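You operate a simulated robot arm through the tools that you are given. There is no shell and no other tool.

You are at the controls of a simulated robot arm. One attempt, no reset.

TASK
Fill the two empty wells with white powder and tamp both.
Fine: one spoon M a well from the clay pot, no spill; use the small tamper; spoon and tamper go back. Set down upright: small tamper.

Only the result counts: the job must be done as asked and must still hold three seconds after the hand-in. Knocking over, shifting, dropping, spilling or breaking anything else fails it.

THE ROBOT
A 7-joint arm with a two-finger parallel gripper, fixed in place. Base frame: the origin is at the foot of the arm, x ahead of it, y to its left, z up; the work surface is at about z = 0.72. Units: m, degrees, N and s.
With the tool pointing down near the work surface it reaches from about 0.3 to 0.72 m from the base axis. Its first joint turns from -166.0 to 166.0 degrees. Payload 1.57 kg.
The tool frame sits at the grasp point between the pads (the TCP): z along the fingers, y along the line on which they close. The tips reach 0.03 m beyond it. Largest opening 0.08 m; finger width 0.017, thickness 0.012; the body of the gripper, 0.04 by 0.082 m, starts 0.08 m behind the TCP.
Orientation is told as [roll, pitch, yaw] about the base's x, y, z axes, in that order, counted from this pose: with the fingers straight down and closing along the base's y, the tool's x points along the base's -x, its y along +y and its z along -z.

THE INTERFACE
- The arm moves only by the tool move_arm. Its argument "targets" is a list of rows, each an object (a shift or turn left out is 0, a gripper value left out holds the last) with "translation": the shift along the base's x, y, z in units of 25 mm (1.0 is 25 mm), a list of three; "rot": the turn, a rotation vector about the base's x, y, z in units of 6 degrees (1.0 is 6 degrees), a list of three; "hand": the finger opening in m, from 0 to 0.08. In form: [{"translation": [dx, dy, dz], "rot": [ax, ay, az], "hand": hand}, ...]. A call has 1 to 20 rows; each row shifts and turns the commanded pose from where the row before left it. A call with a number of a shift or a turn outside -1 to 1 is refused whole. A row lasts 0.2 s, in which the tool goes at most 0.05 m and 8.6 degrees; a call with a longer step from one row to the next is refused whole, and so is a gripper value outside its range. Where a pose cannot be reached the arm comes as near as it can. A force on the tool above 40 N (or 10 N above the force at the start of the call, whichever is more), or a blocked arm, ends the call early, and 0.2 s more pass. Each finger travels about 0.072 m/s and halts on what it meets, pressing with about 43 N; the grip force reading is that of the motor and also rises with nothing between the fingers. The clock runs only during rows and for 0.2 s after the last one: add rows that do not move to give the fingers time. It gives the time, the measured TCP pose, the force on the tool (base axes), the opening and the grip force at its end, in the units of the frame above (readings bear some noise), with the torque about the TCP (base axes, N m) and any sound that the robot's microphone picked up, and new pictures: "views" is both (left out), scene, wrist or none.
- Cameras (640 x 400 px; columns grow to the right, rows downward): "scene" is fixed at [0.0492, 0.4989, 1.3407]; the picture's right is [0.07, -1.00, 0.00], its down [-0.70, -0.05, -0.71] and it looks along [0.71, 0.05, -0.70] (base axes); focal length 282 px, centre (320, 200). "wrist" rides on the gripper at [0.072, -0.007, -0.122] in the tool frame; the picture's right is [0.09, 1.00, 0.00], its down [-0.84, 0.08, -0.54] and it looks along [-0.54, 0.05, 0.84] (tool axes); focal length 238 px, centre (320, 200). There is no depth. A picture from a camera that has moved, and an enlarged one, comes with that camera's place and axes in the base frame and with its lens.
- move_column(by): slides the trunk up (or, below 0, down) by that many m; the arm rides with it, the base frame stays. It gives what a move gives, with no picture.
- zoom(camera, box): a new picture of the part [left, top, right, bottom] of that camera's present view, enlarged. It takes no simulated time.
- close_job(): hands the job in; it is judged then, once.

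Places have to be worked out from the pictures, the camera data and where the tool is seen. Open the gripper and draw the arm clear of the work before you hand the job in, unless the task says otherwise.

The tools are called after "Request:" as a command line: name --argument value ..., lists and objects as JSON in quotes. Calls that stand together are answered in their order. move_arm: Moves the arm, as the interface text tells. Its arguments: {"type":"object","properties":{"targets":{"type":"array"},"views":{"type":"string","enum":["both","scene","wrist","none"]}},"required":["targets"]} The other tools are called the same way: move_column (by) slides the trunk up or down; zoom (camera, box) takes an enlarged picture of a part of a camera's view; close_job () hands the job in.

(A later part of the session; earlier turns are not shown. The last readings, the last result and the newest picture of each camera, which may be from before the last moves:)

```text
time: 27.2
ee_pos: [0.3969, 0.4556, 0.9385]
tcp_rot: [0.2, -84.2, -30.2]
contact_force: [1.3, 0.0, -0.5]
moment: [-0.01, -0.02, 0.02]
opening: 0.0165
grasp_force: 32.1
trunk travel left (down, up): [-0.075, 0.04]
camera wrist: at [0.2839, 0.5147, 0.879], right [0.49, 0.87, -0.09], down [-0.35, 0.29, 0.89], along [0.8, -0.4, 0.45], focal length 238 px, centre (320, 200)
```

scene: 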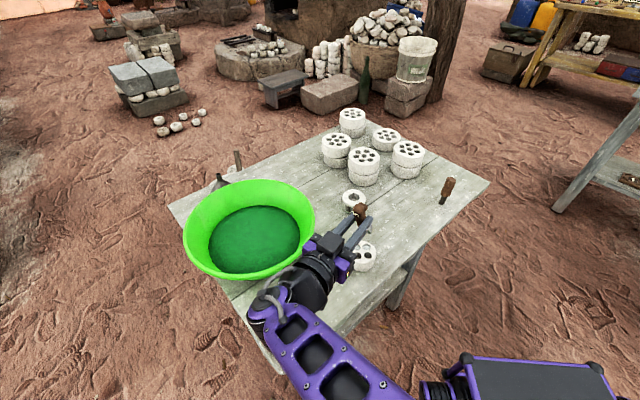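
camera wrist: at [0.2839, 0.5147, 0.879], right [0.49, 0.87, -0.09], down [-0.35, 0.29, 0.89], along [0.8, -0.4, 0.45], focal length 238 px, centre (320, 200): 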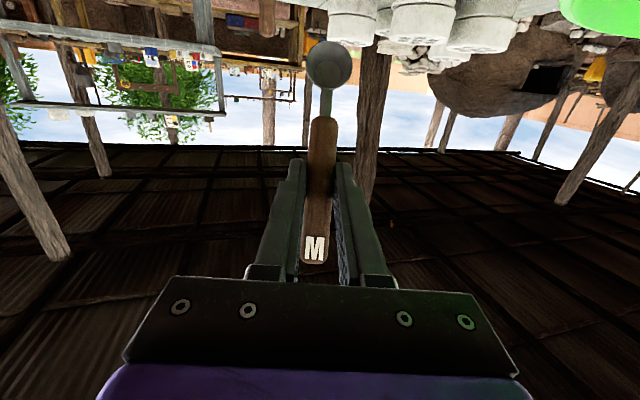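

The tilt to 114° is reachable. At the real pour I'll swing the yaw toward −10° so the wrist stays off the pot. Now I'll reverse the tilt to ~48° and travel above the pot for scooping.

Request:
move_arm --targets '[{"translation": [0.298, -0.172, 0.196], "rot": [0.5, 0.866, 0]}, {"translation": [0.312, -0.18, 0.16], "rot": [0.5, 0.866, 0]}, {"translation": [0.326, -0.188, 0.12], "rot": [0.5, 0.866, 0]}, {"translation": [0.333, -0.192, 0.08], "rot": [0.5, 0.866, 0]}, {"translation": [0.339, -0.196, 0.04], "rot": [0.5, 0.866, 0]}, {"translation": [0.343, -0.198, 0], "rot": [0.5, 0.866, 0]}, {"translation": [0.336, -0.194, -0.044], "rot": [0.5, 0.866, 0]}, {"translation": [0.336, -0.194, -0.08], "rot": [0.5, 0.866, 0]}, {"translation": [0.322, -0.186, -0.124], "rot": [0.5, 0.866, 0]}, {"translation": [0.312, -0.18, -0.16], "rot": [0.5, 0.866, 0]}, {"translation": [0.298, -0.172, -0.2], "rot": [0.5, 0.866, 0]}, {"translation": [-0.95, 0.83, -0.15]}, {"translation": [-0.95, 0.83, -0.15]}, {"translation": [-0.95, 0.83, -0.15]}, {"translation": [-0.95, 0.83, -0.15]}, {"translation": [-0.95, 0.83, -0.15]}, {"translation": [-0.95, 0.83, -0.15]}, {"translation": [-0.95, 0.83, -0.15]}, {"translation": [-0.95, 0.83, -0.15]}, {}]'

Request:
zoom --camera "wrist" --box '[240, 0, 400, 120]'

Request:
zoom --camera "scene" --box '[220, 260, 360, 380]'

```text
time: 31.4
ee_pos: [0.2953, 0.5699, 0.9069]
tcp_rot: [0.0, -18.1, -30.0]
contact_force: [-0.5, 0.4, 0.2]
moment: [-0.02, -0.02, -0.01]
opening: 0.0169
grasp_force: 32.2
trunk travel left (down, up): [-0.075, 0.04]
camera wrist: at [0.2015, 0.617, 1.0004], right [0.42, 0.91, -0.03], down [0.58, -0.25, 0.77], along [0.69, -0.34, -0.63], focal length 238 px, centre (320, 200)
```

scene: 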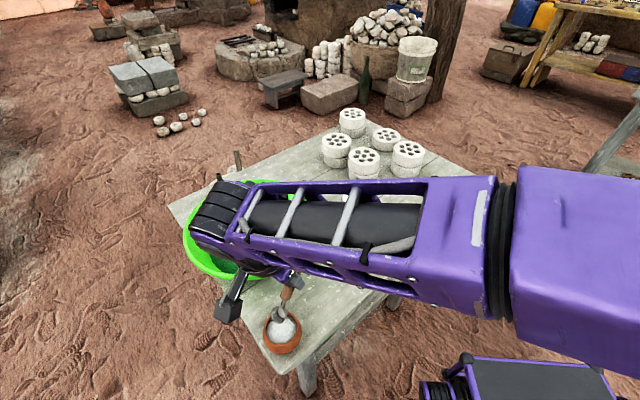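
wrist: 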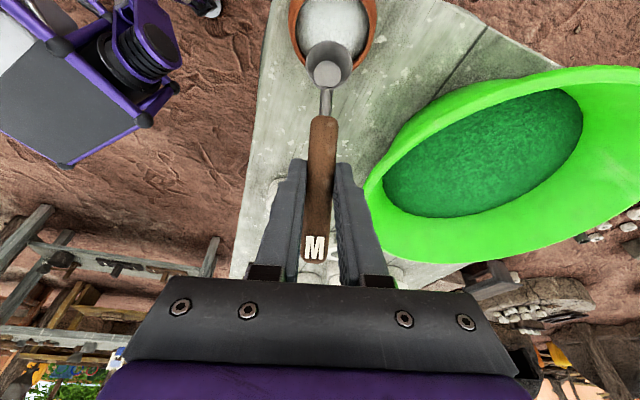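

```text
3.33 times, centred on (320, 60) of wrist
camera zoom: at [0.2015, 0.617, 1.0004], right [0.42, 0.91, -0.03], down [0.58, -0.25, 0.77], along [0.69, -0.34, -0.63], focal length 794 px, centre (320, 667)
```

zoom: 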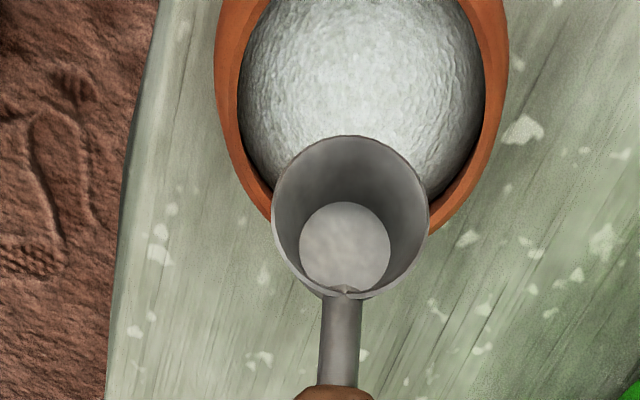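

```text
3.33 times, centred on (290, 320) of scene
camera zoom: at [0.0492, 0.4989, 1.3407], right [0.07, -1.0, 0.0], down [-0.7, -0.05, -0.71], along [0.71, 0.05, -0.7], focal length 940 px, centre (420, -200)
```

zoom: 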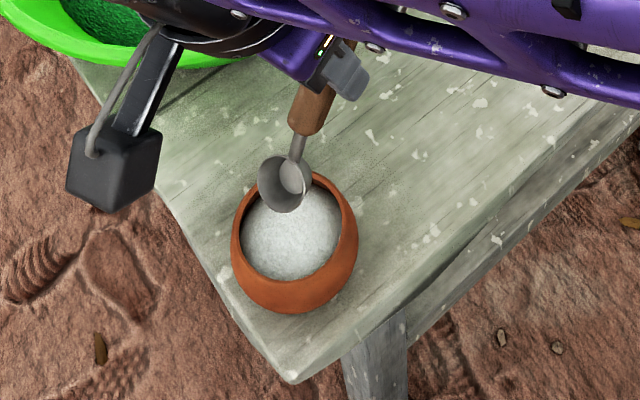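

The bowl is right above the pot, whose centre I put near (0.262, 0.592). I'll lower the tilted spoon partway until it is just above the powder, then check again.

Request:
move_arm --targets '[{"translation": [0.051, -0.005, -0.6]}, {"translation": [0.051, -0.005, -0.6]}, {"translation": [0.051, -0.005, -0.6]}, {"translation": [0.051, -0.005, -0.5]}, {}]'

Request:
zoom --camera "wrist" --box '[240, 0, 400, 120]'

Request:
zoom --camera "scene" --box '[240, 270, 340, 370]'

```text
time: 32.6
ee_pos: [0.3009, 0.5688, 0.8492]
tcp_rot: [0.0, -18.0, -30.0]
contact_force: [-0.8, 0.0, 0.3]
moment: [0.02, 0.01, 0.02]
opening: 0.017
grasp_force: 31.7
trunk travel left (down, up): [-0.075, 0.04]
camera wrist: at [0.207, 0.6173, 0.9428], right [0.42, 0.91, -0.03], down [0.58, -0.25, 0.77], along [0.69, -0.34, -0.63], focal length 238 px, centre (320, 200)
```

scene: 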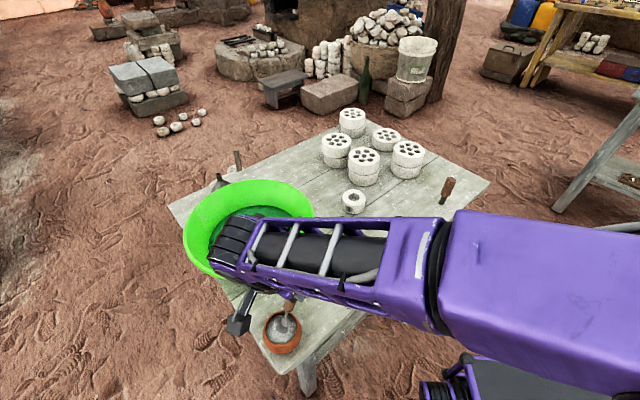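
wrist: 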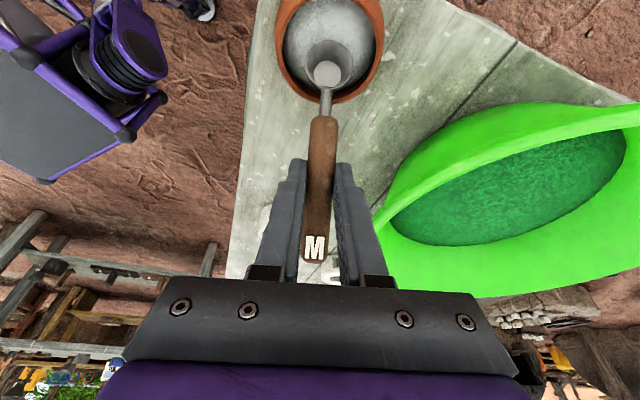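

```text
3.33 times, centred on (320, 60) of wrist
camera zoom: at [0.207, 0.6173, 0.9428], right [0.42, 0.91, -0.03], down [0.58, -0.25, 0.77], along [0.69, -0.34, -0.63], focal length 794 px, centre (320, 667)
```

zoom: 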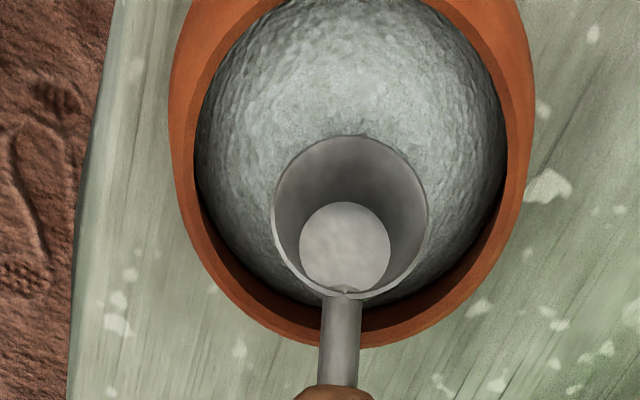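

```text
4.00 times, centred on (290, 320) of scene
camera zoom: at [0.0492, 0.4989, 1.3407], right [0.07, -1.0, 0.0], down [-0.7, -0.05, -0.71], along [0.71, 0.05, -0.7], focal length 1128 px, centre (440, -280)
```

zoom: 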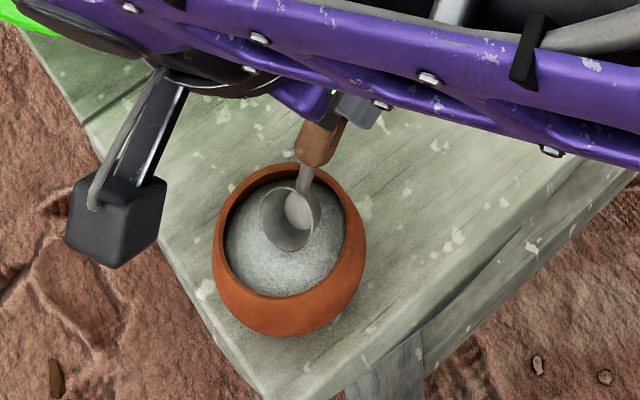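

The spoon is centred well inside the pot opening, with the bowl above the powder. I'll dip it in to depth now.

Request:
move_arm --targets '[{"translation": [0, 0, -0.3]}, {"translation": [0, 0, -0.3]}, {"translation": [0, 0, -0.3]}, {"translation": [0, 0, -0.3]}, {}]'

Request:
zoom --camera "wrist" --box '[240, 0, 400, 120]'

Request:
zoom --camera "scene" --box '[240, 270, 340, 370]'

```text
time: 33.8
ee_pos: [0.3003, 0.5705, 0.8217]
tcp_rot: [0.3, -18.0, -30.1]
contact_force: [0.0, -0.8, 11.1]
moment: [0.06, 0.16, 0.01]
opening: 0.0167
grasp_force: 31.5
trunk travel left (down, up): [-0.075, 0.04]
camera wrist: at [0.2073, 0.6173, 0.9151], right [0.42, 0.91, -0.02], down [0.58, -0.25, 0.77], along [0.7, -0.34, -0.63], focal length 238 px, centre (320, 200)
```

scene: 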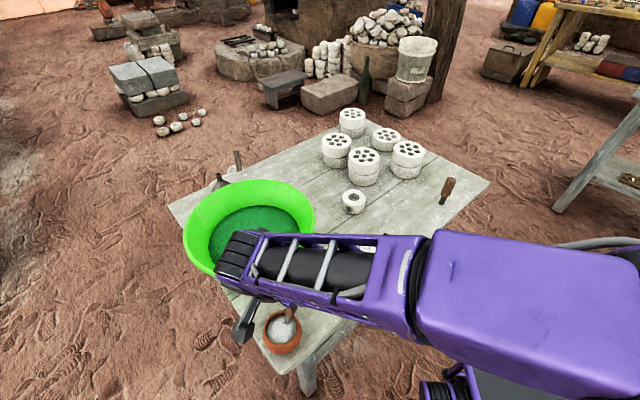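
wrist: 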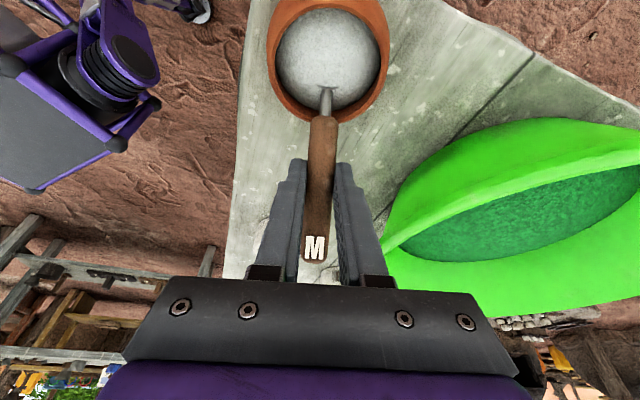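

```text
3.33 times, centred on (320, 60) of wrist
camera zoom: at [0.2073, 0.6173, 0.9151], right [0.42, 0.91, -0.02], down [0.58, -0.25, 0.77], along [0.7, -0.34, -0.63], focal length 794 px, centre (320, 667)
```

zoom: 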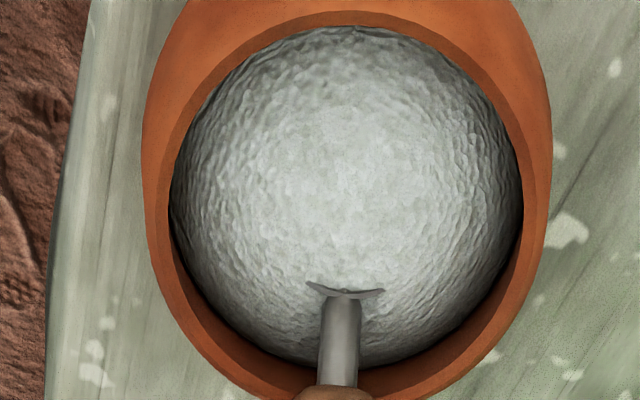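

```text
4.00 times, centred on (290, 320) of scene
camera zoom: at [0.0492, 0.4989, 1.3407], right [0.07, -1.0, 0.0], down [-0.7, -0.05, -0.71], along [0.71, 0.05, -0.7], focal length 1128 px, centre (440, -280)
```

zoom: 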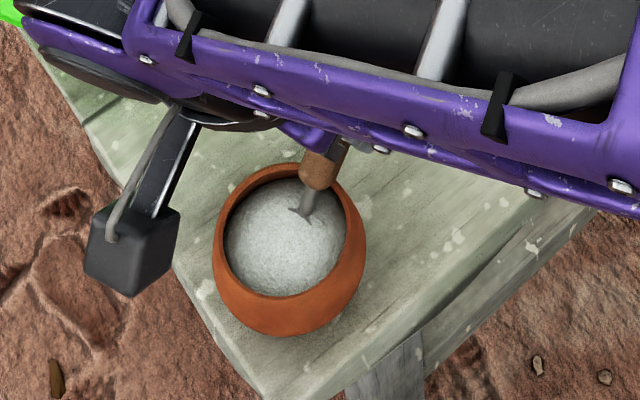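

The 11 N reading with its moment points to the handle's underside touching the near pot rim, so the rim is at about z=0.777, higher than I thought. I'll back up, slide the bowl away from the handle side, and re-dip gently.

Request:
move_arm --targets '[{"translation": [0, 0, 0.2]}, {"translation": [-0.156, 0.09, 0.04]}, {"translation": [-0.156, 0.09, 0]}, {"translation": [-0.05, 0.03, -0.08]}, {}]'

Request:
zoom --camera "wrist" --box '[240, 0, 400, 120]'

Request:
zoom --camera "scene" --box '[240, 270, 340, 370]'

```text
time: 35.0
ee_pos: [0.2901, 0.5753, 0.8239]
tcp_rot: [-0.1, -18.0, -30.0]
contact_force: [0.0, -0.7, -1.8]
moment: [0.0, 0.0, -0.02]
opening: 0.0168
grasp_force: 32.5
trunk travel left (down, up): [-0.075, 0.04]
camera wrist: at [0.198, 0.6231, 0.9172], right [0.42, 0.91, -0.03], down [0.58, -0.25, 0.77], along [0.69, -0.34, -0.63], focal length 238 px, centre (320, 200)
```

scene: 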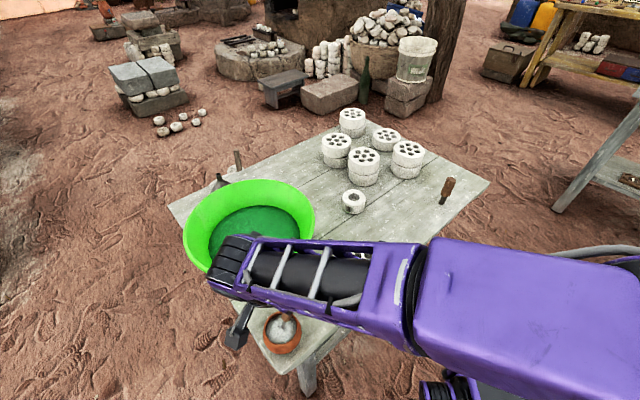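
wrist: 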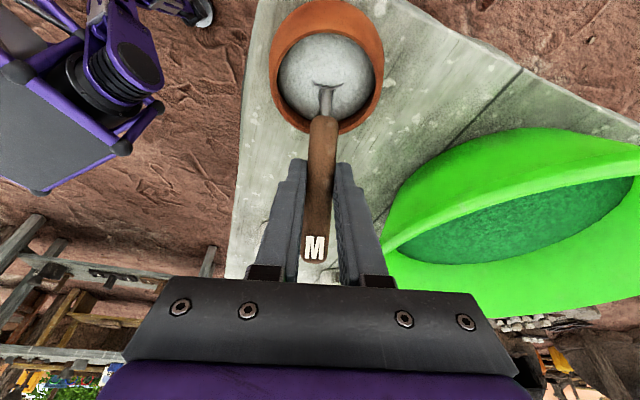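

```text
3.33 times, centred on (320, 60) of wrist
camera zoom: at [0.198, 0.6231, 0.9172], right [0.42, 0.91, -0.03], down [0.58, -0.25, 0.77], along [0.69, -0.34, -0.63], focal length 794 px, centre (320, 667)
```

zoom: 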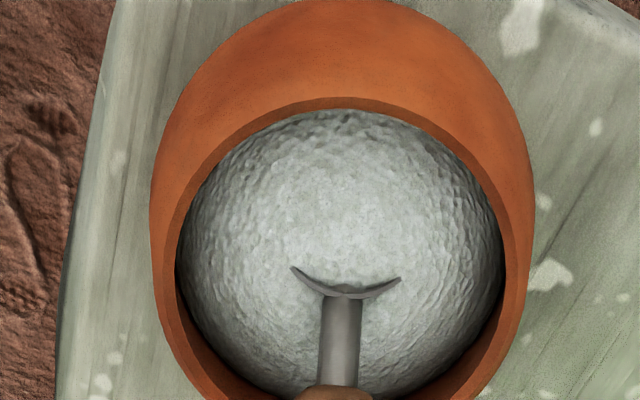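

```text
4.00 times, centred on (290, 320) of scene
camera zoom: at [0.0492, 0.4989, 1.3407], right [0.07, -1.0, 0.0], down [-0.7, -0.05, -0.71], along [0.71, 0.05, -0.7], focal length 1128 px, centre (440, -280)
```

zoom: 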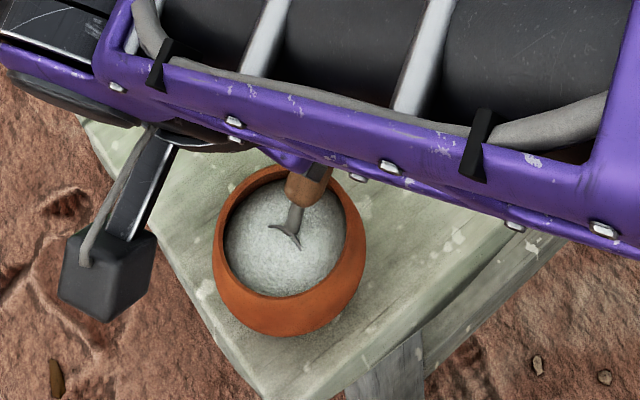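

The contact is gone and neither pot nor spoon has shifted. Now I'll do the scooping stroke: a little deeper, then level the spoon while keeping the handle clear of the rim, then lift.

Request:
move_arm --targets '[{"translation": [0, 0, -0.22]}, {"translation": [0.12, -0.069, -0.024], "rot": [0.25, 0.433, 0]}, {"translation": [0.12, -0.069, -0.024], "rot": [0.25, 0.433, 0]}, {"translation": [0.111, -0.064, 0.018], "rot": [0.25, 0.433, 0]}, {"translation": [0.111, -0.064, 0.018], "rot": [0.25, 0.433, 0]}, {"translation": [0.1, -0.058, -0.01], "rot": [0.25, 0.433, 0]}, {"translation": [0.1, -0.058, -0.01], "rot": [0.25, 0.433, 0]}, {"translation": [0.088, -0.051, -0.036], "rot": [0.25, 0.433, 0]}, {"translation": [0.088, -0.051, -0.036], "rot": [0.25, 0.433, 0]}, {"translation": [0.076, -0.044, -0.052], "rot": [0.25, 0.433, 0]}, {"translation": [0.076, -0.044, -0.052], "rot": [0.25, 0.433, 0]}, {"translation": [0.062, -0.036, -0.062], "rot": [0.25, 0.433, 0]}, {"translation": [0.062, -0.036, -0.062], "rot": [0.25, 0.433, 0]}, {"translation": [0.048, -0.028, -0.068], "rot": [0.25, 0.433, 0]}, {"translation": [0.048, -0.028, -0.068], "rot": [0.25, 0.433, 0]}, {"translation": [0.033, -0.019, -0.084], "rot": [0.25, 0.433, 0]}, {"translation": [0.033, -0.019, -0.084], "rot": [0.25, 0.433, 0]}, {"translation": [0, 0, 0.2]}, {"translation": [0, 0, 0.3]}, {"translation": [0, 0, 0.3]}]'

Request:
zoom --camera "wrist" --box '[240, 0, 400, 120]'

Request:
zoom --camera "scene" --box '[240, 270, 340, 370]'

```text
time: 39.2
ee_pos: [0.3232, 0.5566, 0.822]
tcp_rot: [0.0, 30.1, -30.1]
contact_force: [0.8, 0.4, -0.9]
moment: [0.02, 0.04, 0.02]
opening: 0.0171
grasp_force: 31.9
trunk travel left (down, up): [-0.075, 0.04]
camera wrist: at [0.3208, 0.5517, 0.9639], right [0.43, 0.9, 0.05], down [0.9, -0.43, 0.05], along [0.07, 0.02, -1.0], focal length 238 px, centre (320, 200)
```

scene: 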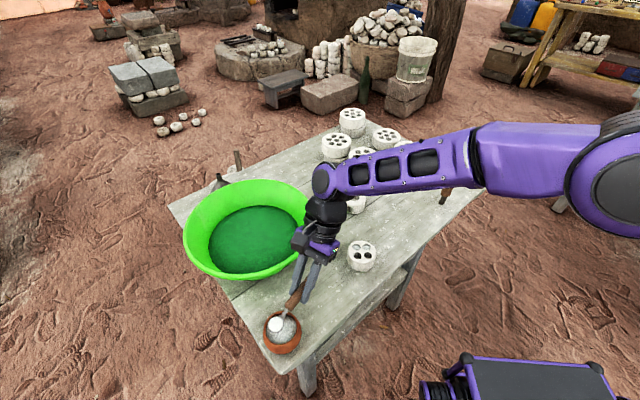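
wrist: 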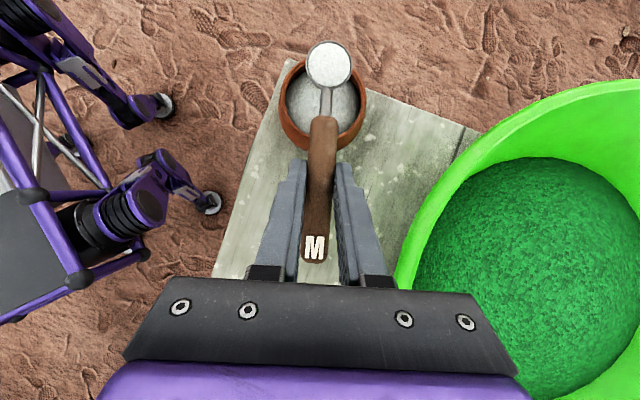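

```text
3.33 times, centred on (320, 60) of wrist
camera zoom: at [0.3208, 0.5517, 0.9639], right [0.43, 0.9, 0.05], down [0.9, -0.43, 0.05], along [0.07, 0.02, -1.0], focal length 794 px, centre (320, 667)
```

zoom: 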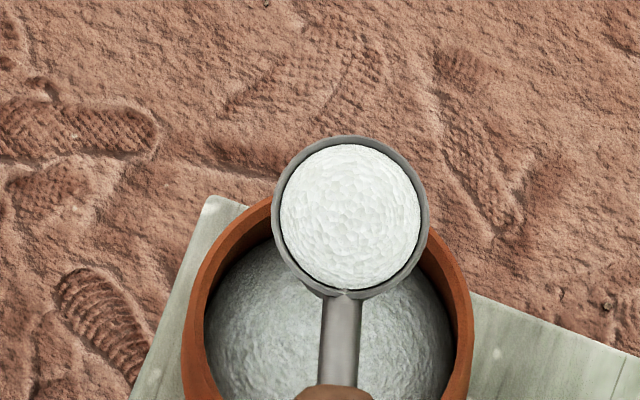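

```text
4.00 times, centred on (290, 320) of scene
camera zoom: at [0.0492, 0.4989, 1.3407], right [0.07, -1.0, 0.0], down [-0.7, -0.05, -0.71], along [0.71, 0.05, -0.7], focal length 1128 px, centre (440, -280)
```

zoom: 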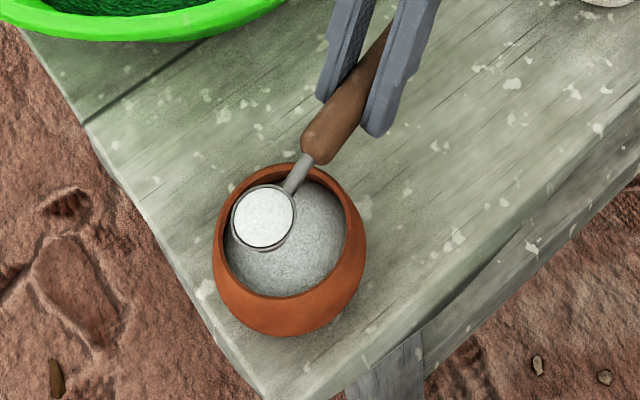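

The spoon came out full and level. I'll lift it and carry it smoothly, kept level, to above the mould next to the first empty well.

Request:
move_arm --targets '[{"translation": [0, 0, 0.5]}, {"translation": [0, 0, 0.5]}, {"translation": [0.415, -0.336, 0.3]}, {"translation": [0.663, -0.537, 0.2]}, {"translation": [0.829, -0.671, 0]}, {"translation": [0.912, -0.738, 0]}, {"translation": [0.912, -0.738, 0]}, {"translation": [0.912, -0.738, 0]}, {"translation": [0.912, -0.738, 0]}, {"translation": [0.912, -0.738, 0]}, {"translation": [0.829, -0.671, 0]}, {"translation": [0.58, -0.47, 0]}, {"translation": [0.415, -0.336, 0]}, {}, {}]'

Request:
zoom --camera "wrist" --box '[240, 0, 400, 150]'

Request:
zoom --camera "scene" --box '[310, 190, 430, 290]'

```text
time: 42.4
ee_pos: [0.5307, 0.3892, 0.861]
tcp_rot: [0.0, 30.1, -30.0]
contact_force: [0.5, -0.2, -0.7]
moment: [0.0, 0.01, -0.01]
opening: 0.0173
grasp_force: 32.7
trunk travel left (down, up): [-0.075, 0.04]
camera wrist: at [0.5289, 0.384, 1.0013], right [0.43, 0.9, 0.05], down [0.9, -0.43, 0.05], along [0.07, 0.02, -1.0], focal length 238 px, centre (320, 200)
```

scene: 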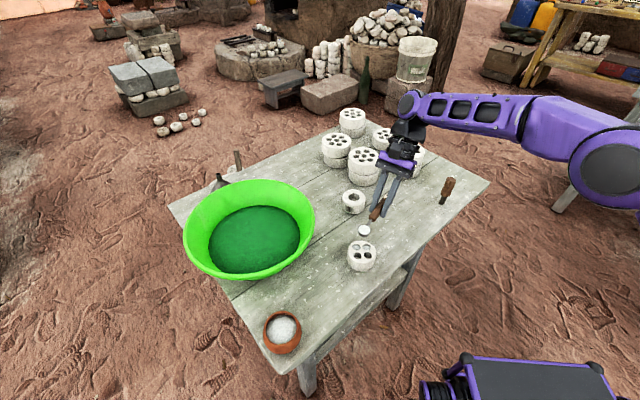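
wrist: 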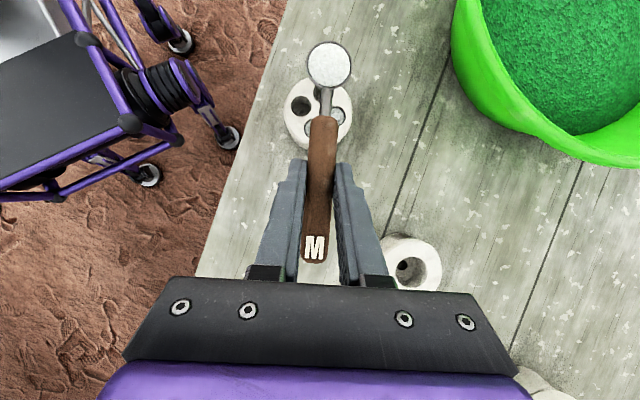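

```text
2.67 times, centred on (320, 75) of wrist
camera zoom: at [0.5289, 0.384, 1.0013], right [0.43, 0.9, 0.05], down [0.9, -0.43, 0.05], along [0.07, 0.02, -1.0], focal length 636 px, centre (320, 533)
```

zoom: 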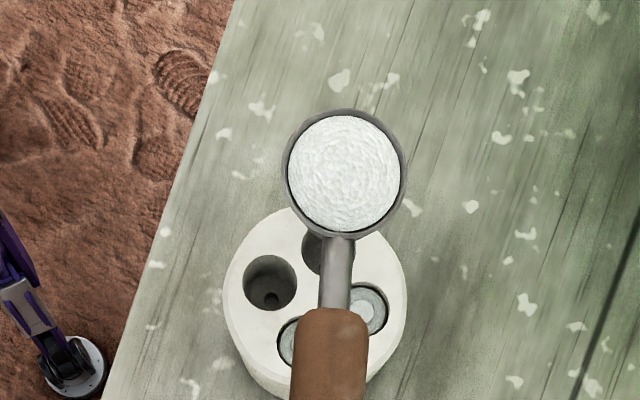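

```text
4.00 times, centred on (370, 240) of scene
camera zoom: at [0.0492, 0.4989, 1.3407], right [0.07, -1.0, 0.0], down [-0.7, -0.05, -0.71], along [0.71, 0.05, -0.7], focal length 1128 px, centre (120, 40)
```

zoom: 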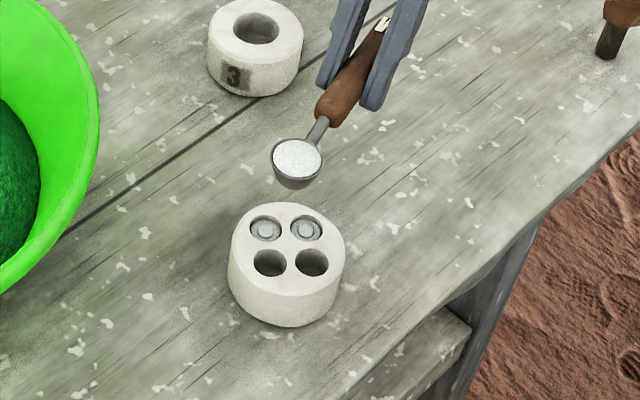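

The load is intact, and the lip tip is within about 1 mm of the first empty well's centre. I'll lower while pivoting around the lip to a small tilt, swing the yaw to −20°, and check.

Request:
move_arm --targets '[{"translation": [-0.034, 0.02, -0.336], "rot": [-0.25, -0.433, 0]}, {"translation": [-0.034, 0.02, -0.336], "rot": [-0.25, -0.433, 0]}, {"translation": [-0.054, 0.032, -0.21], "rot": [-0.25, -0.433, 0]}, {"translation": [-0.054, 0.032, -0.21], "rot": [-0.25, -0.433, 0]}, {"translation": [0.072, 0.136, 0], "rot": [0, 0, 0.4165]}, {"translation": [0.072, 0.136, 0], "rot": [0, 0, 0.4165]}, {"translation": [0.058, 0.144, -0.1], "rot": [0, 0, 0.4165]}, {"translation": [0.058, 0.144, -0.1], "rot": [0, 0, 0.4165]}, {}, {}]'

Request:
zoom --camera "wrist" --box '[240, 0, 400, 150]'

Request:
zoom --camera "scene" --box '[310, 190, 430, 290]'

```text
time: 44.6
ee_pos: [0.5317, 0.4047, 0.8277]
tcp_rot: [0.0, 18.0, -20.0]
contact_force: [1.1, -0.2, -1.1]
moment: [-0.01, 0.0, 0.03]
opening: 0.0168
grasp_force: 32.0
trunk travel left (down, up): [-0.075, 0.04]
camera wrist: at [0.5037, 0.4103, 0.9654], right [0.26, 0.97, 0.03], down [0.93, -0.26, 0.26], along [0.26, -0.04, -0.97], focal length 238 px, centre (320, 200)
```

scene: 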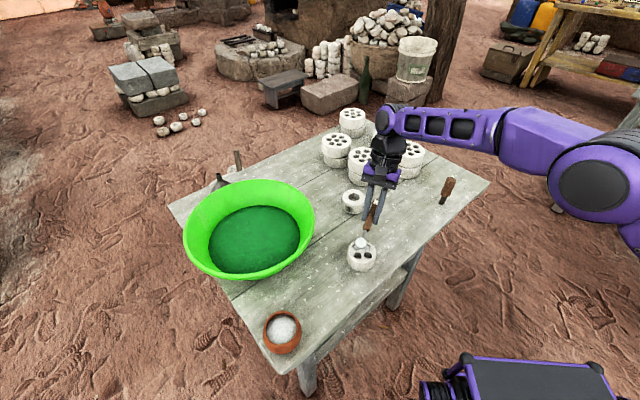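
wrist: 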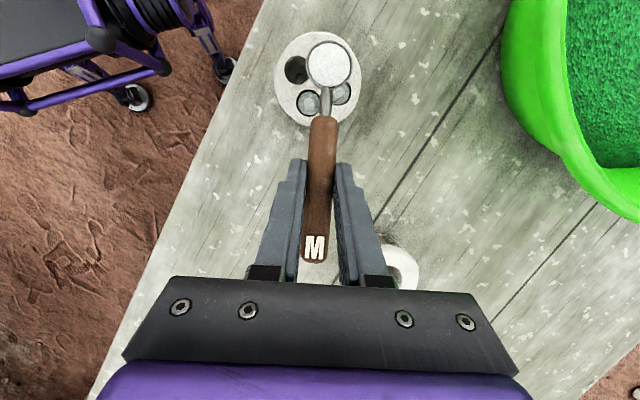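

```text
2.67 times, centred on (320, 75) of wrist
camera zoom: at [0.5037, 0.4103, 0.9654], right [0.26, 0.97, 0.03], down [0.93, -0.26, 0.26], along [0.26, -0.04, -0.97], focal length 636 px, centre (320, 533)
```

zoom: 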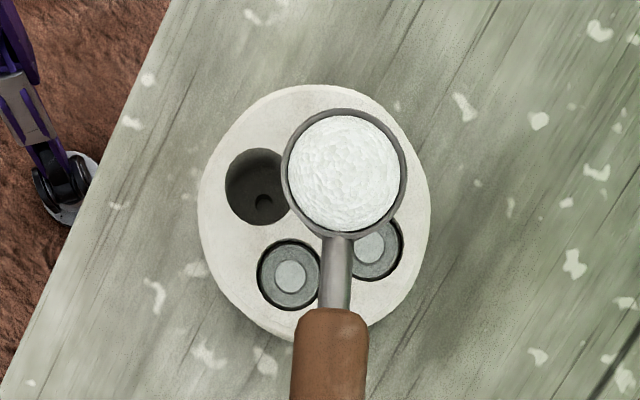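

```text
4.00 times, centred on (370, 240) of scene
camera zoom: at [0.0492, 0.4989, 1.3407], right [0.07, -1.0, 0.0], down [-0.7, -0.05, -0.71], along [0.71, 0.05, -0.7], focal length 1128 px, centre (120, 40)
```

zoom: 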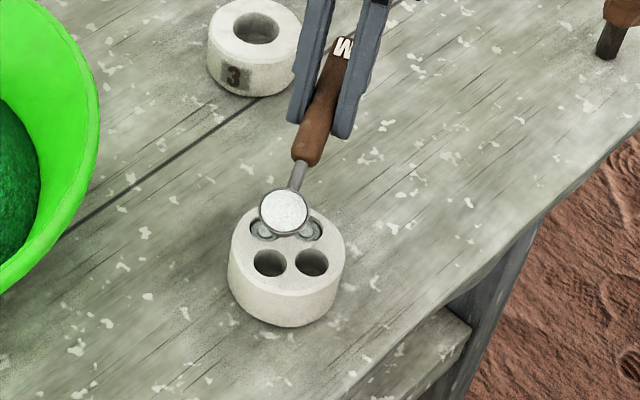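

The load is still intact and the lip is within about 1 mm of the well centre. I'll tilt on to β=36°, keeping the lip fixed.

Request:
move_arm --targets '[{"translation": [-0.074, 0.028, 0.042], "rot": [-0.171, -0.47, 0]}, {"translation": [-0.074, 0.028, 0.042], "rot": [-0.171, -0.47, 0]}, {"translation": [-0.092, 0.032, 0.074], "rot": [-0.171, -0.47, 0]}, {"translation": [-0.092, 0.032, 0.074], "rot": [-0.171, -0.47, 0]}, {"translation": [-0.11, 0.04, 0.082], "rot": [-0.171, -0.47, 0]}, {"translation": [-0.11, 0.04, 0.082], "rot": [-0.171, -0.47, 0]}, {"translation": [-0.126, 0.046, 0.088], "rot": [-0.171, -0.47, 0]}, {"translation": [-0.126, 0.046, 0.088], "rot": [-0.171, -0.47, 0]}, {}]'

Request:
zoom --camera "wrist" --box '[240, 0, 400, 150]'

Request:
zoom --camera "scene" --box '[330, 210, 410, 280]'

```text
time: 46.6
ee_pos: [0.5126, 0.4121, 0.8433]
tcp_rot: [0.0, -6.1, -20.1]
contact_force: [-0.1, 0.0, -0.4]
moment: [0.0, -0.01, 0.02]
opening: 0.0168
grasp_force: 32.1
trunk travel left (down, up): [-0.075, 0.04]
camera wrist: at [0.4333, 0.4358, 0.9557], right [0.25, 0.97, -0.01], down [0.75, -0.19, 0.63], along [0.6, -0.17, -0.78], focal length 238 px, centre (320, 200)
```

scene: 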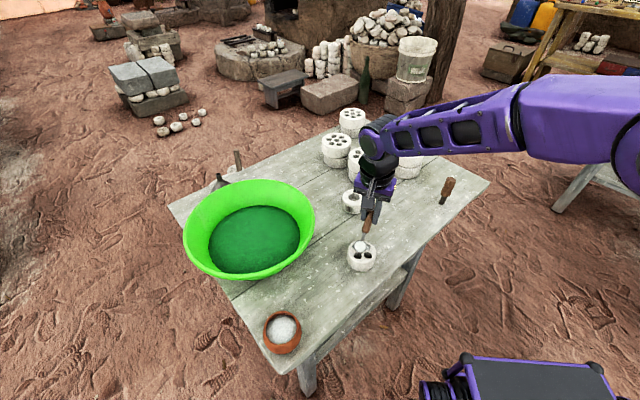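
wrist: 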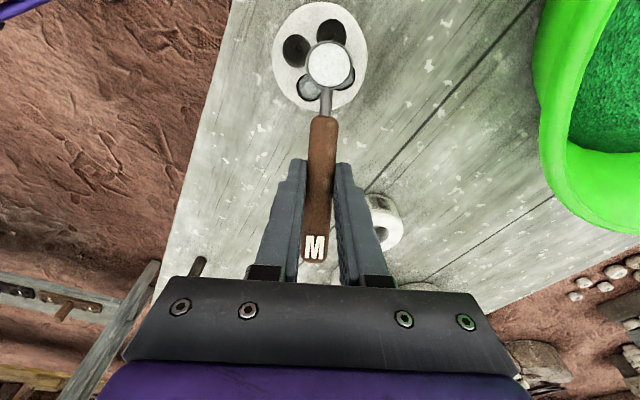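

```text
2.67 times, centred on (320, 75) of wrist
camera zoom: at [0.4333, 0.4358, 0.9557], right [0.25, 0.97, -0.01], down [0.75, -0.19, 0.63], along [0.6, -0.17, -0.78], focal length 636 px, centre (320, 533)
```

zoom: 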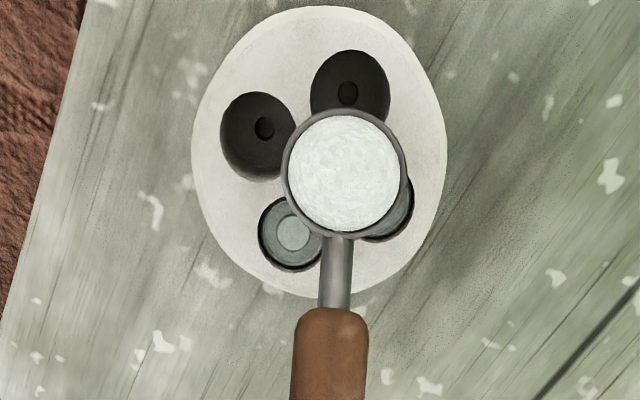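

```text
5.71 times, centred on (370, 245) of scene
camera zoom: at [0.0492, 0.4989, 1.3407], right [0.07, -1.0, 0.0], down [-0.7, -0.05, -0.71], along [0.71, 0.05, -0.7], focal length 1611 px, centre (34, -57)
```

zoom: 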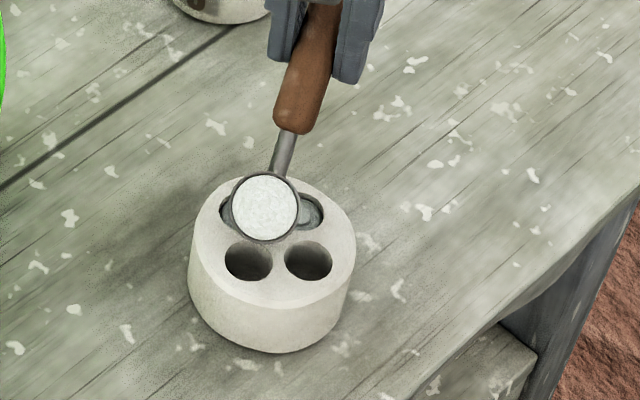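

The powder hasn't moved at 36°, and the lip is within ~2 mm of the well centre. I'll nudge 1.4 mm sideways and tilt on to 48°.

Request:
move_arm --targets '[{"translation": [-0.128, 0.076, 0.094], "rot": [-0.171, -0.47, 0]}, {"translation": [-0.128, 0.076, 0.094], "rot": [-0.171, -0.47, 0]}, {"translation": [-0.152, 0.056, 0.078], "rot": [-0.171, -0.47, 0]}, {"translation": [-0.152, 0.056, 0.078], "rot": [-0.171, -0.47, 0]}, {}]'

Request:
zoom --camera "wrist" --box '[240, 0, 400, 150]'

Request:
zoom --camera "scene" --box '[330, 210, 410, 280]'

```text
time: 47.8
ee_pos: [0.4988, 0.4191, 0.8521]
tcp_rot: [0.0, -18.2, -20.0]
contact_force: [0.3, 0.5, -0.4]
moment: [-0.01, 0.04, 0.01]
opening: 0.0169
grasp_force: 31.7
trunk travel left (down, up): [-0.075, 0.04]
camera wrist: at [0.3992, 0.4499, 0.9443], right [0.26, 0.97, -0.03], down [0.62, -0.14, 0.77], along [0.74, -0.22, -0.63], focal length 238 px, centre (320, 200)
```

scene: 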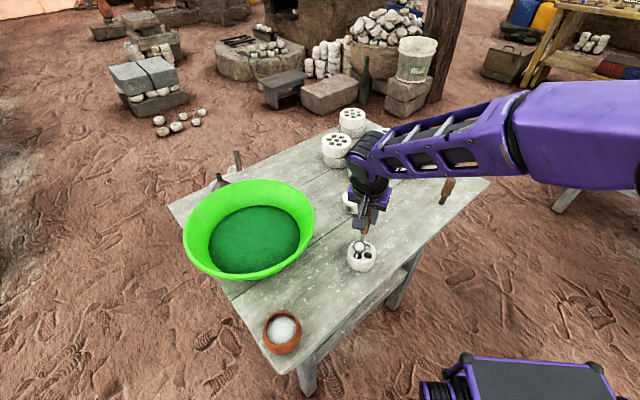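
wrist: 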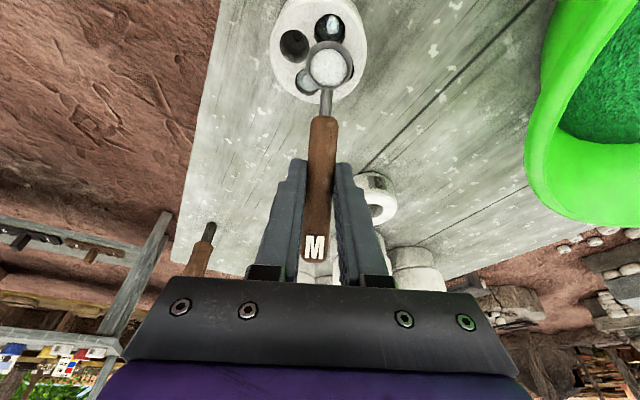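

```text
2.67 times, centred on (320, 75) of wrist
camera zoom: at [0.3992, 0.4499, 0.9443], right [0.26, 0.97, -0.03], down [0.62, -0.14, 0.77], along [0.74, -0.22, -0.63], focal length 636 px, centre (320, 533)
```

zoom: 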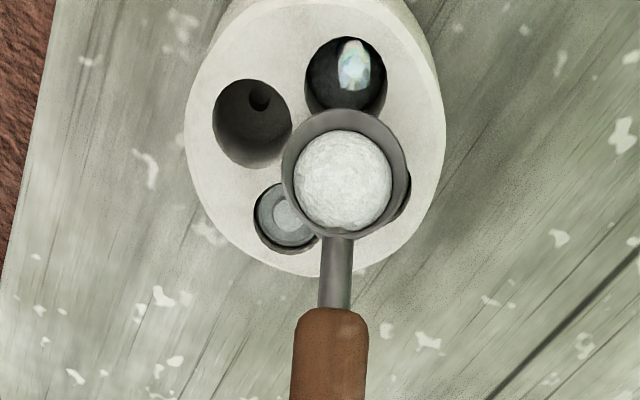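

```text
5.71 times, centred on (370, 245) of scene
camera zoom: at [0.0492, 0.4989, 1.3407], right [0.07, -1.0, 0.0], down [-0.7, -0.05, -0.71], along [0.71, 0.05, -0.7], focal length 1611 px, centre (34, -57)
```

zoom: 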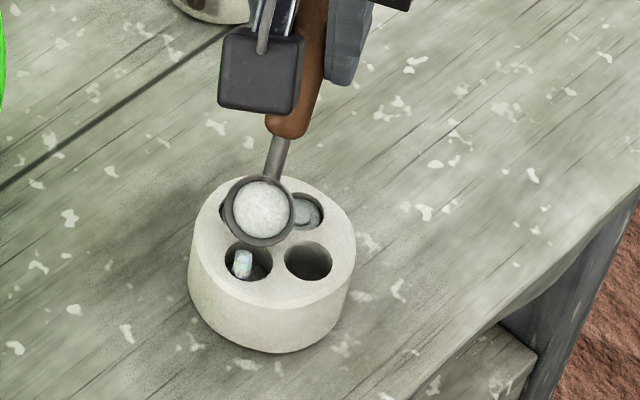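

Powder is streaming into the well cleanly. I'll continue slowly to 60° with pauses.

Request:
move_arm --targets '[{}, {"translation": [-0.16, 0.058, 0.058], "rot": [-0.171, -0.47, 0]}, {"translation": [-0.16, 0.058, 0.058], "rot": [-0.171, -0.47, 0]}, {}, {"translation": [-0.172, 0.062, 0.044], "rot": [-0.171, -0.47, 0]}, {"translation": [-0.172, 0.062, 0.044], "rot": [-0.171, -0.47, 0]}, {}]'

Request:
zoom --camera "wrist" --box '[240, 0, 400, 150]'

Request:
zoom --camera "scene" --box '[330, 210, 410, 280]'

```text
time: 49.4
ee_pos: [0.4825, 0.4246, 0.857]
tcp_rot: [0.0, -30.2, -19.9]
contact_force: [0.6, 0.0, 0.3]
moment: [0.03, 0.04, -0.01]
opening: 0.0168
grasp_force: 32.0
trunk travel left (down, up): [-0.075, 0.04]
camera wrist: at [0.366, 0.4618, 0.9254], right [0.27, 0.96, -0.05], down [0.45, -0.08, 0.89], along [0.85, -0.26, -0.46], focal length 238 px, centre (320, 200)
```

scene: 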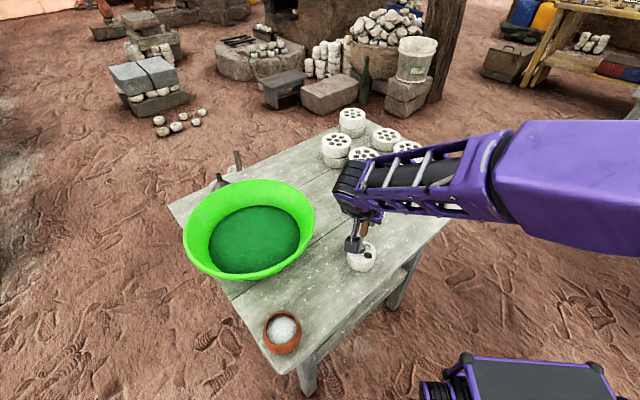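
wrist: 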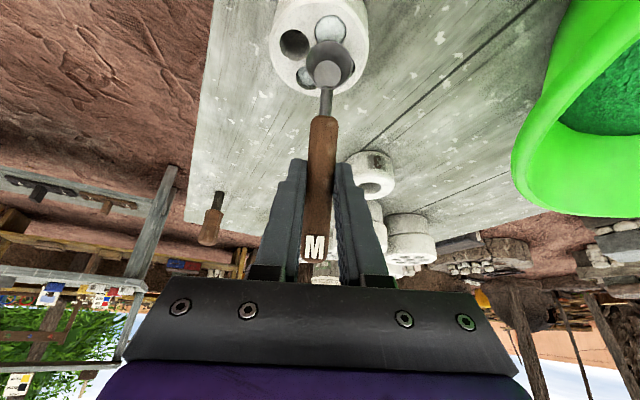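

```text
2.67 times, centred on (320, 75) of wrist
camera zoom: at [0.366, 0.4618, 0.9254], right [0.27, 0.96, -0.05], down [0.45, -0.08, 0.89], along [0.85, -0.26, -0.46], focal length 636 px, centre (320, 533)
```

zoom: 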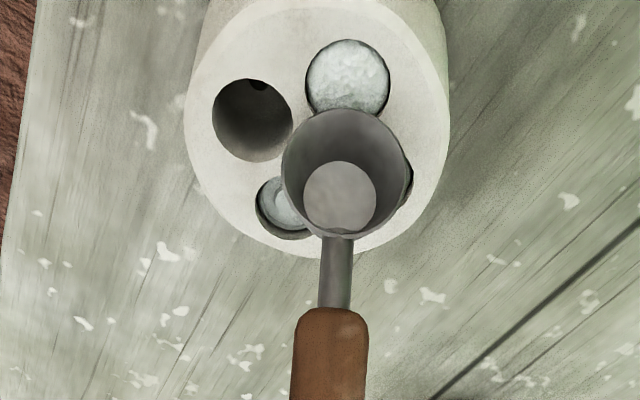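

```text
5.71 times, centred on (370, 245) of scene
camera zoom: at [0.0492, 0.4989, 1.3407], right [0.07, -1.0, 0.0], down [-0.7, -0.05, -0.71], along [0.71, 0.05, -0.7], focal length 1611 px, centre (34, -57)
```

zoom: 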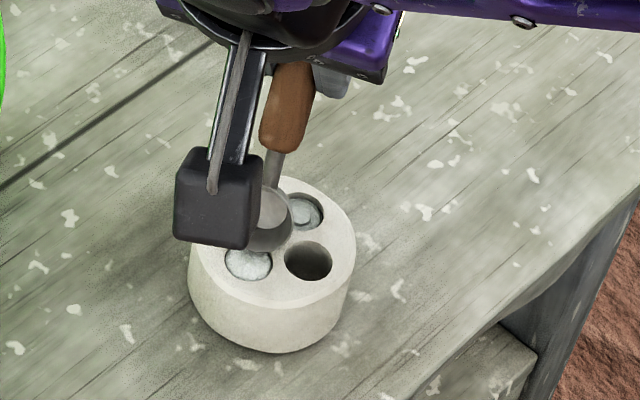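

The spoon is empty and the first well is filled without spill. I'll lift away and go back above the pot for the second scoop.

Request:
move_arm --targets '[{"translation": [0, 0, 0.6]}, {"translation": [0, 0, 0.9]}, {"translation": [0, 0, 0.9], "rot": [0.342, 0.94, 0]}, {"translation": [-0.4, 0.313, 0], "rot": [0.342, 0.94, 0]}, {"translation": [-0.9125, 0.714, 0], "rot": [0, 0, -0.833]}, {"translation": [-0.9125, 0.714, 0], "rot": [0, 0, -0.833]}, {"translation": [-0.9125, 0.714, 0]}, {"translation": [-0.9125, 0.714, 0]}, {"translation": [-0.9125, 0.714, 0]}, {"translation": [-0.9125, 0.714, 0]}, {"translation": [-0.9125, 0.714, 0]}, {"translation": [-0.9125, 0.714, 0]}, {}, {}]'

Request:
zoom --camera "wrist" --box '[240, 0, 400, 120]'

Request:
zoom --camera "scene" --box '[240, 270, 340, 370]'

```text
time: 52.4
ee_pos: [0.2917, 0.5742, 0.9167]
tcp_rot: [0.0, -18.0, -30.0]
contact_force: [0.4, 0.4, -0.5]
moment: [0.0, -0.05, 0.02]
opening: 0.0168
grasp_force: 32.1
trunk travel left (down, up): [-0.075, 0.04]
camera wrist: at [0.1973, 0.623, 1.009], right [0.42, 0.91, -0.03], down [0.58, -0.25, 0.77], along [0.69, -0.34, -0.63], focal length 238 px, centre (320, 200)
```

scene: 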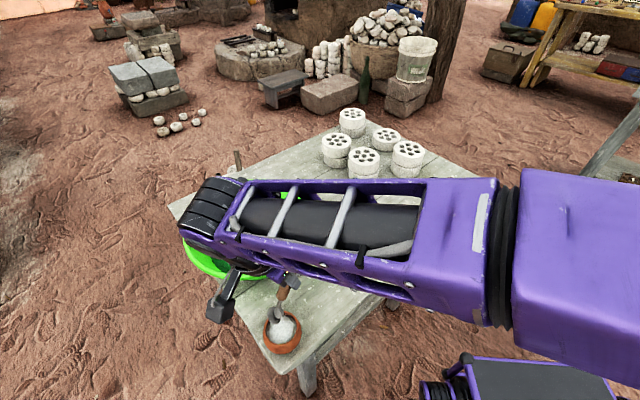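
wrist: 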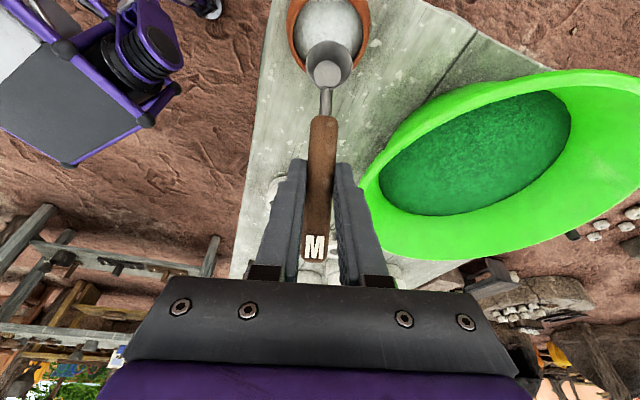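

```text
3.33 times, centred on (320, 60) of wrist
camera zoom: at [0.1973, 0.623, 1.009], right [0.42, 0.91, -0.03], down [0.58, -0.25, 0.77], along [0.69, -0.34, -0.63], focal length 794 px, centre (320, 667)
```

zoom: 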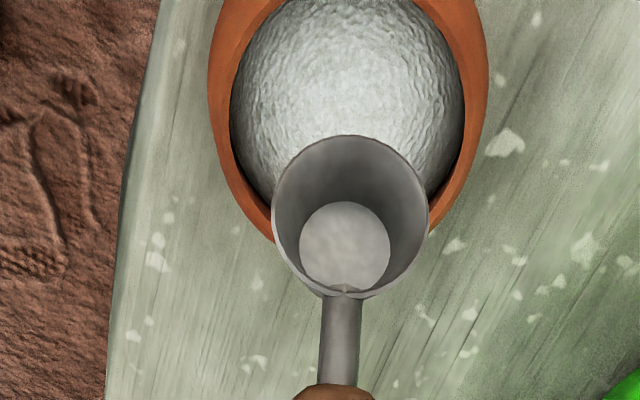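

```text
4.00 times, centred on (290, 320) of scene
camera zoom: at [0.0492, 0.4989, 1.3407], right [0.07, -1.0, 0.0], down [-0.7, -0.05, -0.71], along [0.71, 0.05, -0.7], focal length 1128 px, centre (440, -280)
```

zoom: 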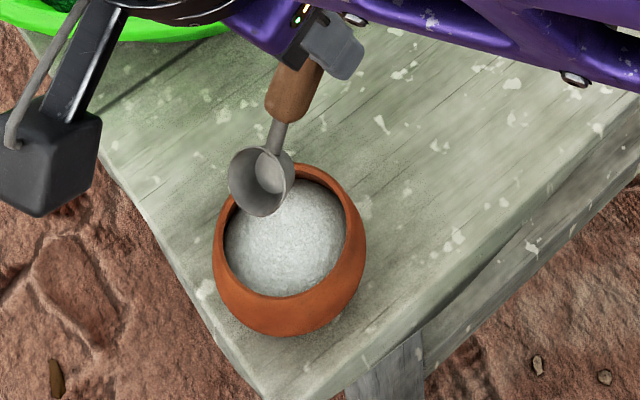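

The bowl is at the same spot as in the successful scoop. I'll descend into the powder, slowing near the surface.

Request:
move_arm --targets '[{"translation": [0, 0, -0.6]}, {"translation": [0, 0, -0.7]}, {"translation": [0, 0, -0.7]}, {"translation": [0, 0, -0.7]}, {"translation": [0, 0, -0.3]}, {"translation": [0, 0, -0.3]}, {"translation": [0, 0, -0.3]}, {"translation": [0, 0, -0.3]}, {}]'

Request:
zoom --camera "wrist" --box '[240, 0, 400, 120]'

Request:
zoom --camera "scene" --box '[240, 270, 340, 370]'

```text
time: 54.4
ee_pos: [0.2899, 0.5747, 0.8199]
tcp_rot: [0.0, -18.0, -30.0]
contact_force: [-0.5, 0.5, -0.7]
moment: [0.0, -0.01, 0.04]
opening: 0.0168
grasp_force: 31.7
trunk travel left (down, up): [-0.075, 0.04]
camera wrist: at [0.1969, 0.6239, 0.9119], right [0.42, 0.91, -0.03], down [0.58, -0.25, 0.77], along [0.69, -0.34, -0.63], focal length 238 px, centre (320, 200)
```

scene: 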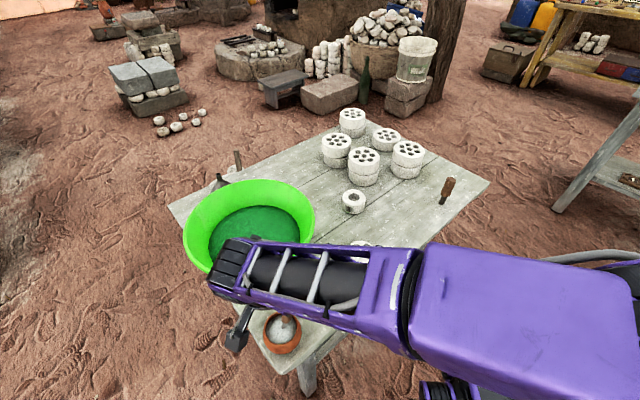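
wrist: 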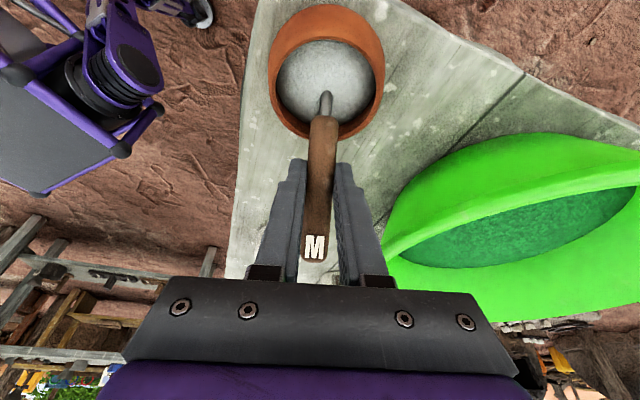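

```text
3.33 times, centred on (320, 60) of wrist
camera zoom: at [0.1969, 0.6239, 0.9119], right [0.42, 0.91, -0.03], down [0.58, -0.25, 0.77], along [0.69, -0.34, -0.63], focal length 794 px, centre (320, 667)
```

zoom: 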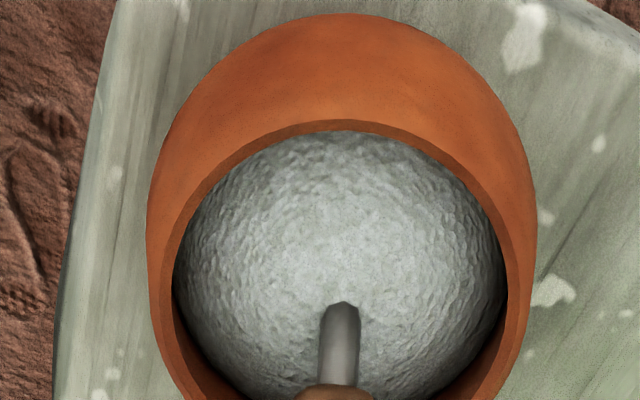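

```text
4.00 times, centred on (290, 320) of scene
camera zoom: at [0.0492, 0.4989, 1.3407], right [0.07, -1.0, 0.0], down [-0.7, -0.05, -0.71], along [0.71, 0.05, -0.7], focal length 1128 px, centre (440, -280)
```

zoom: 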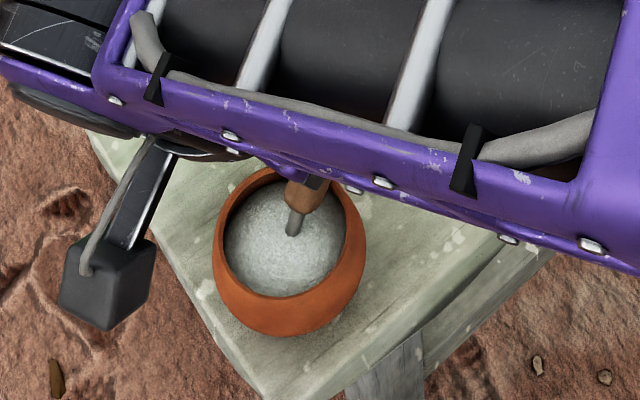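

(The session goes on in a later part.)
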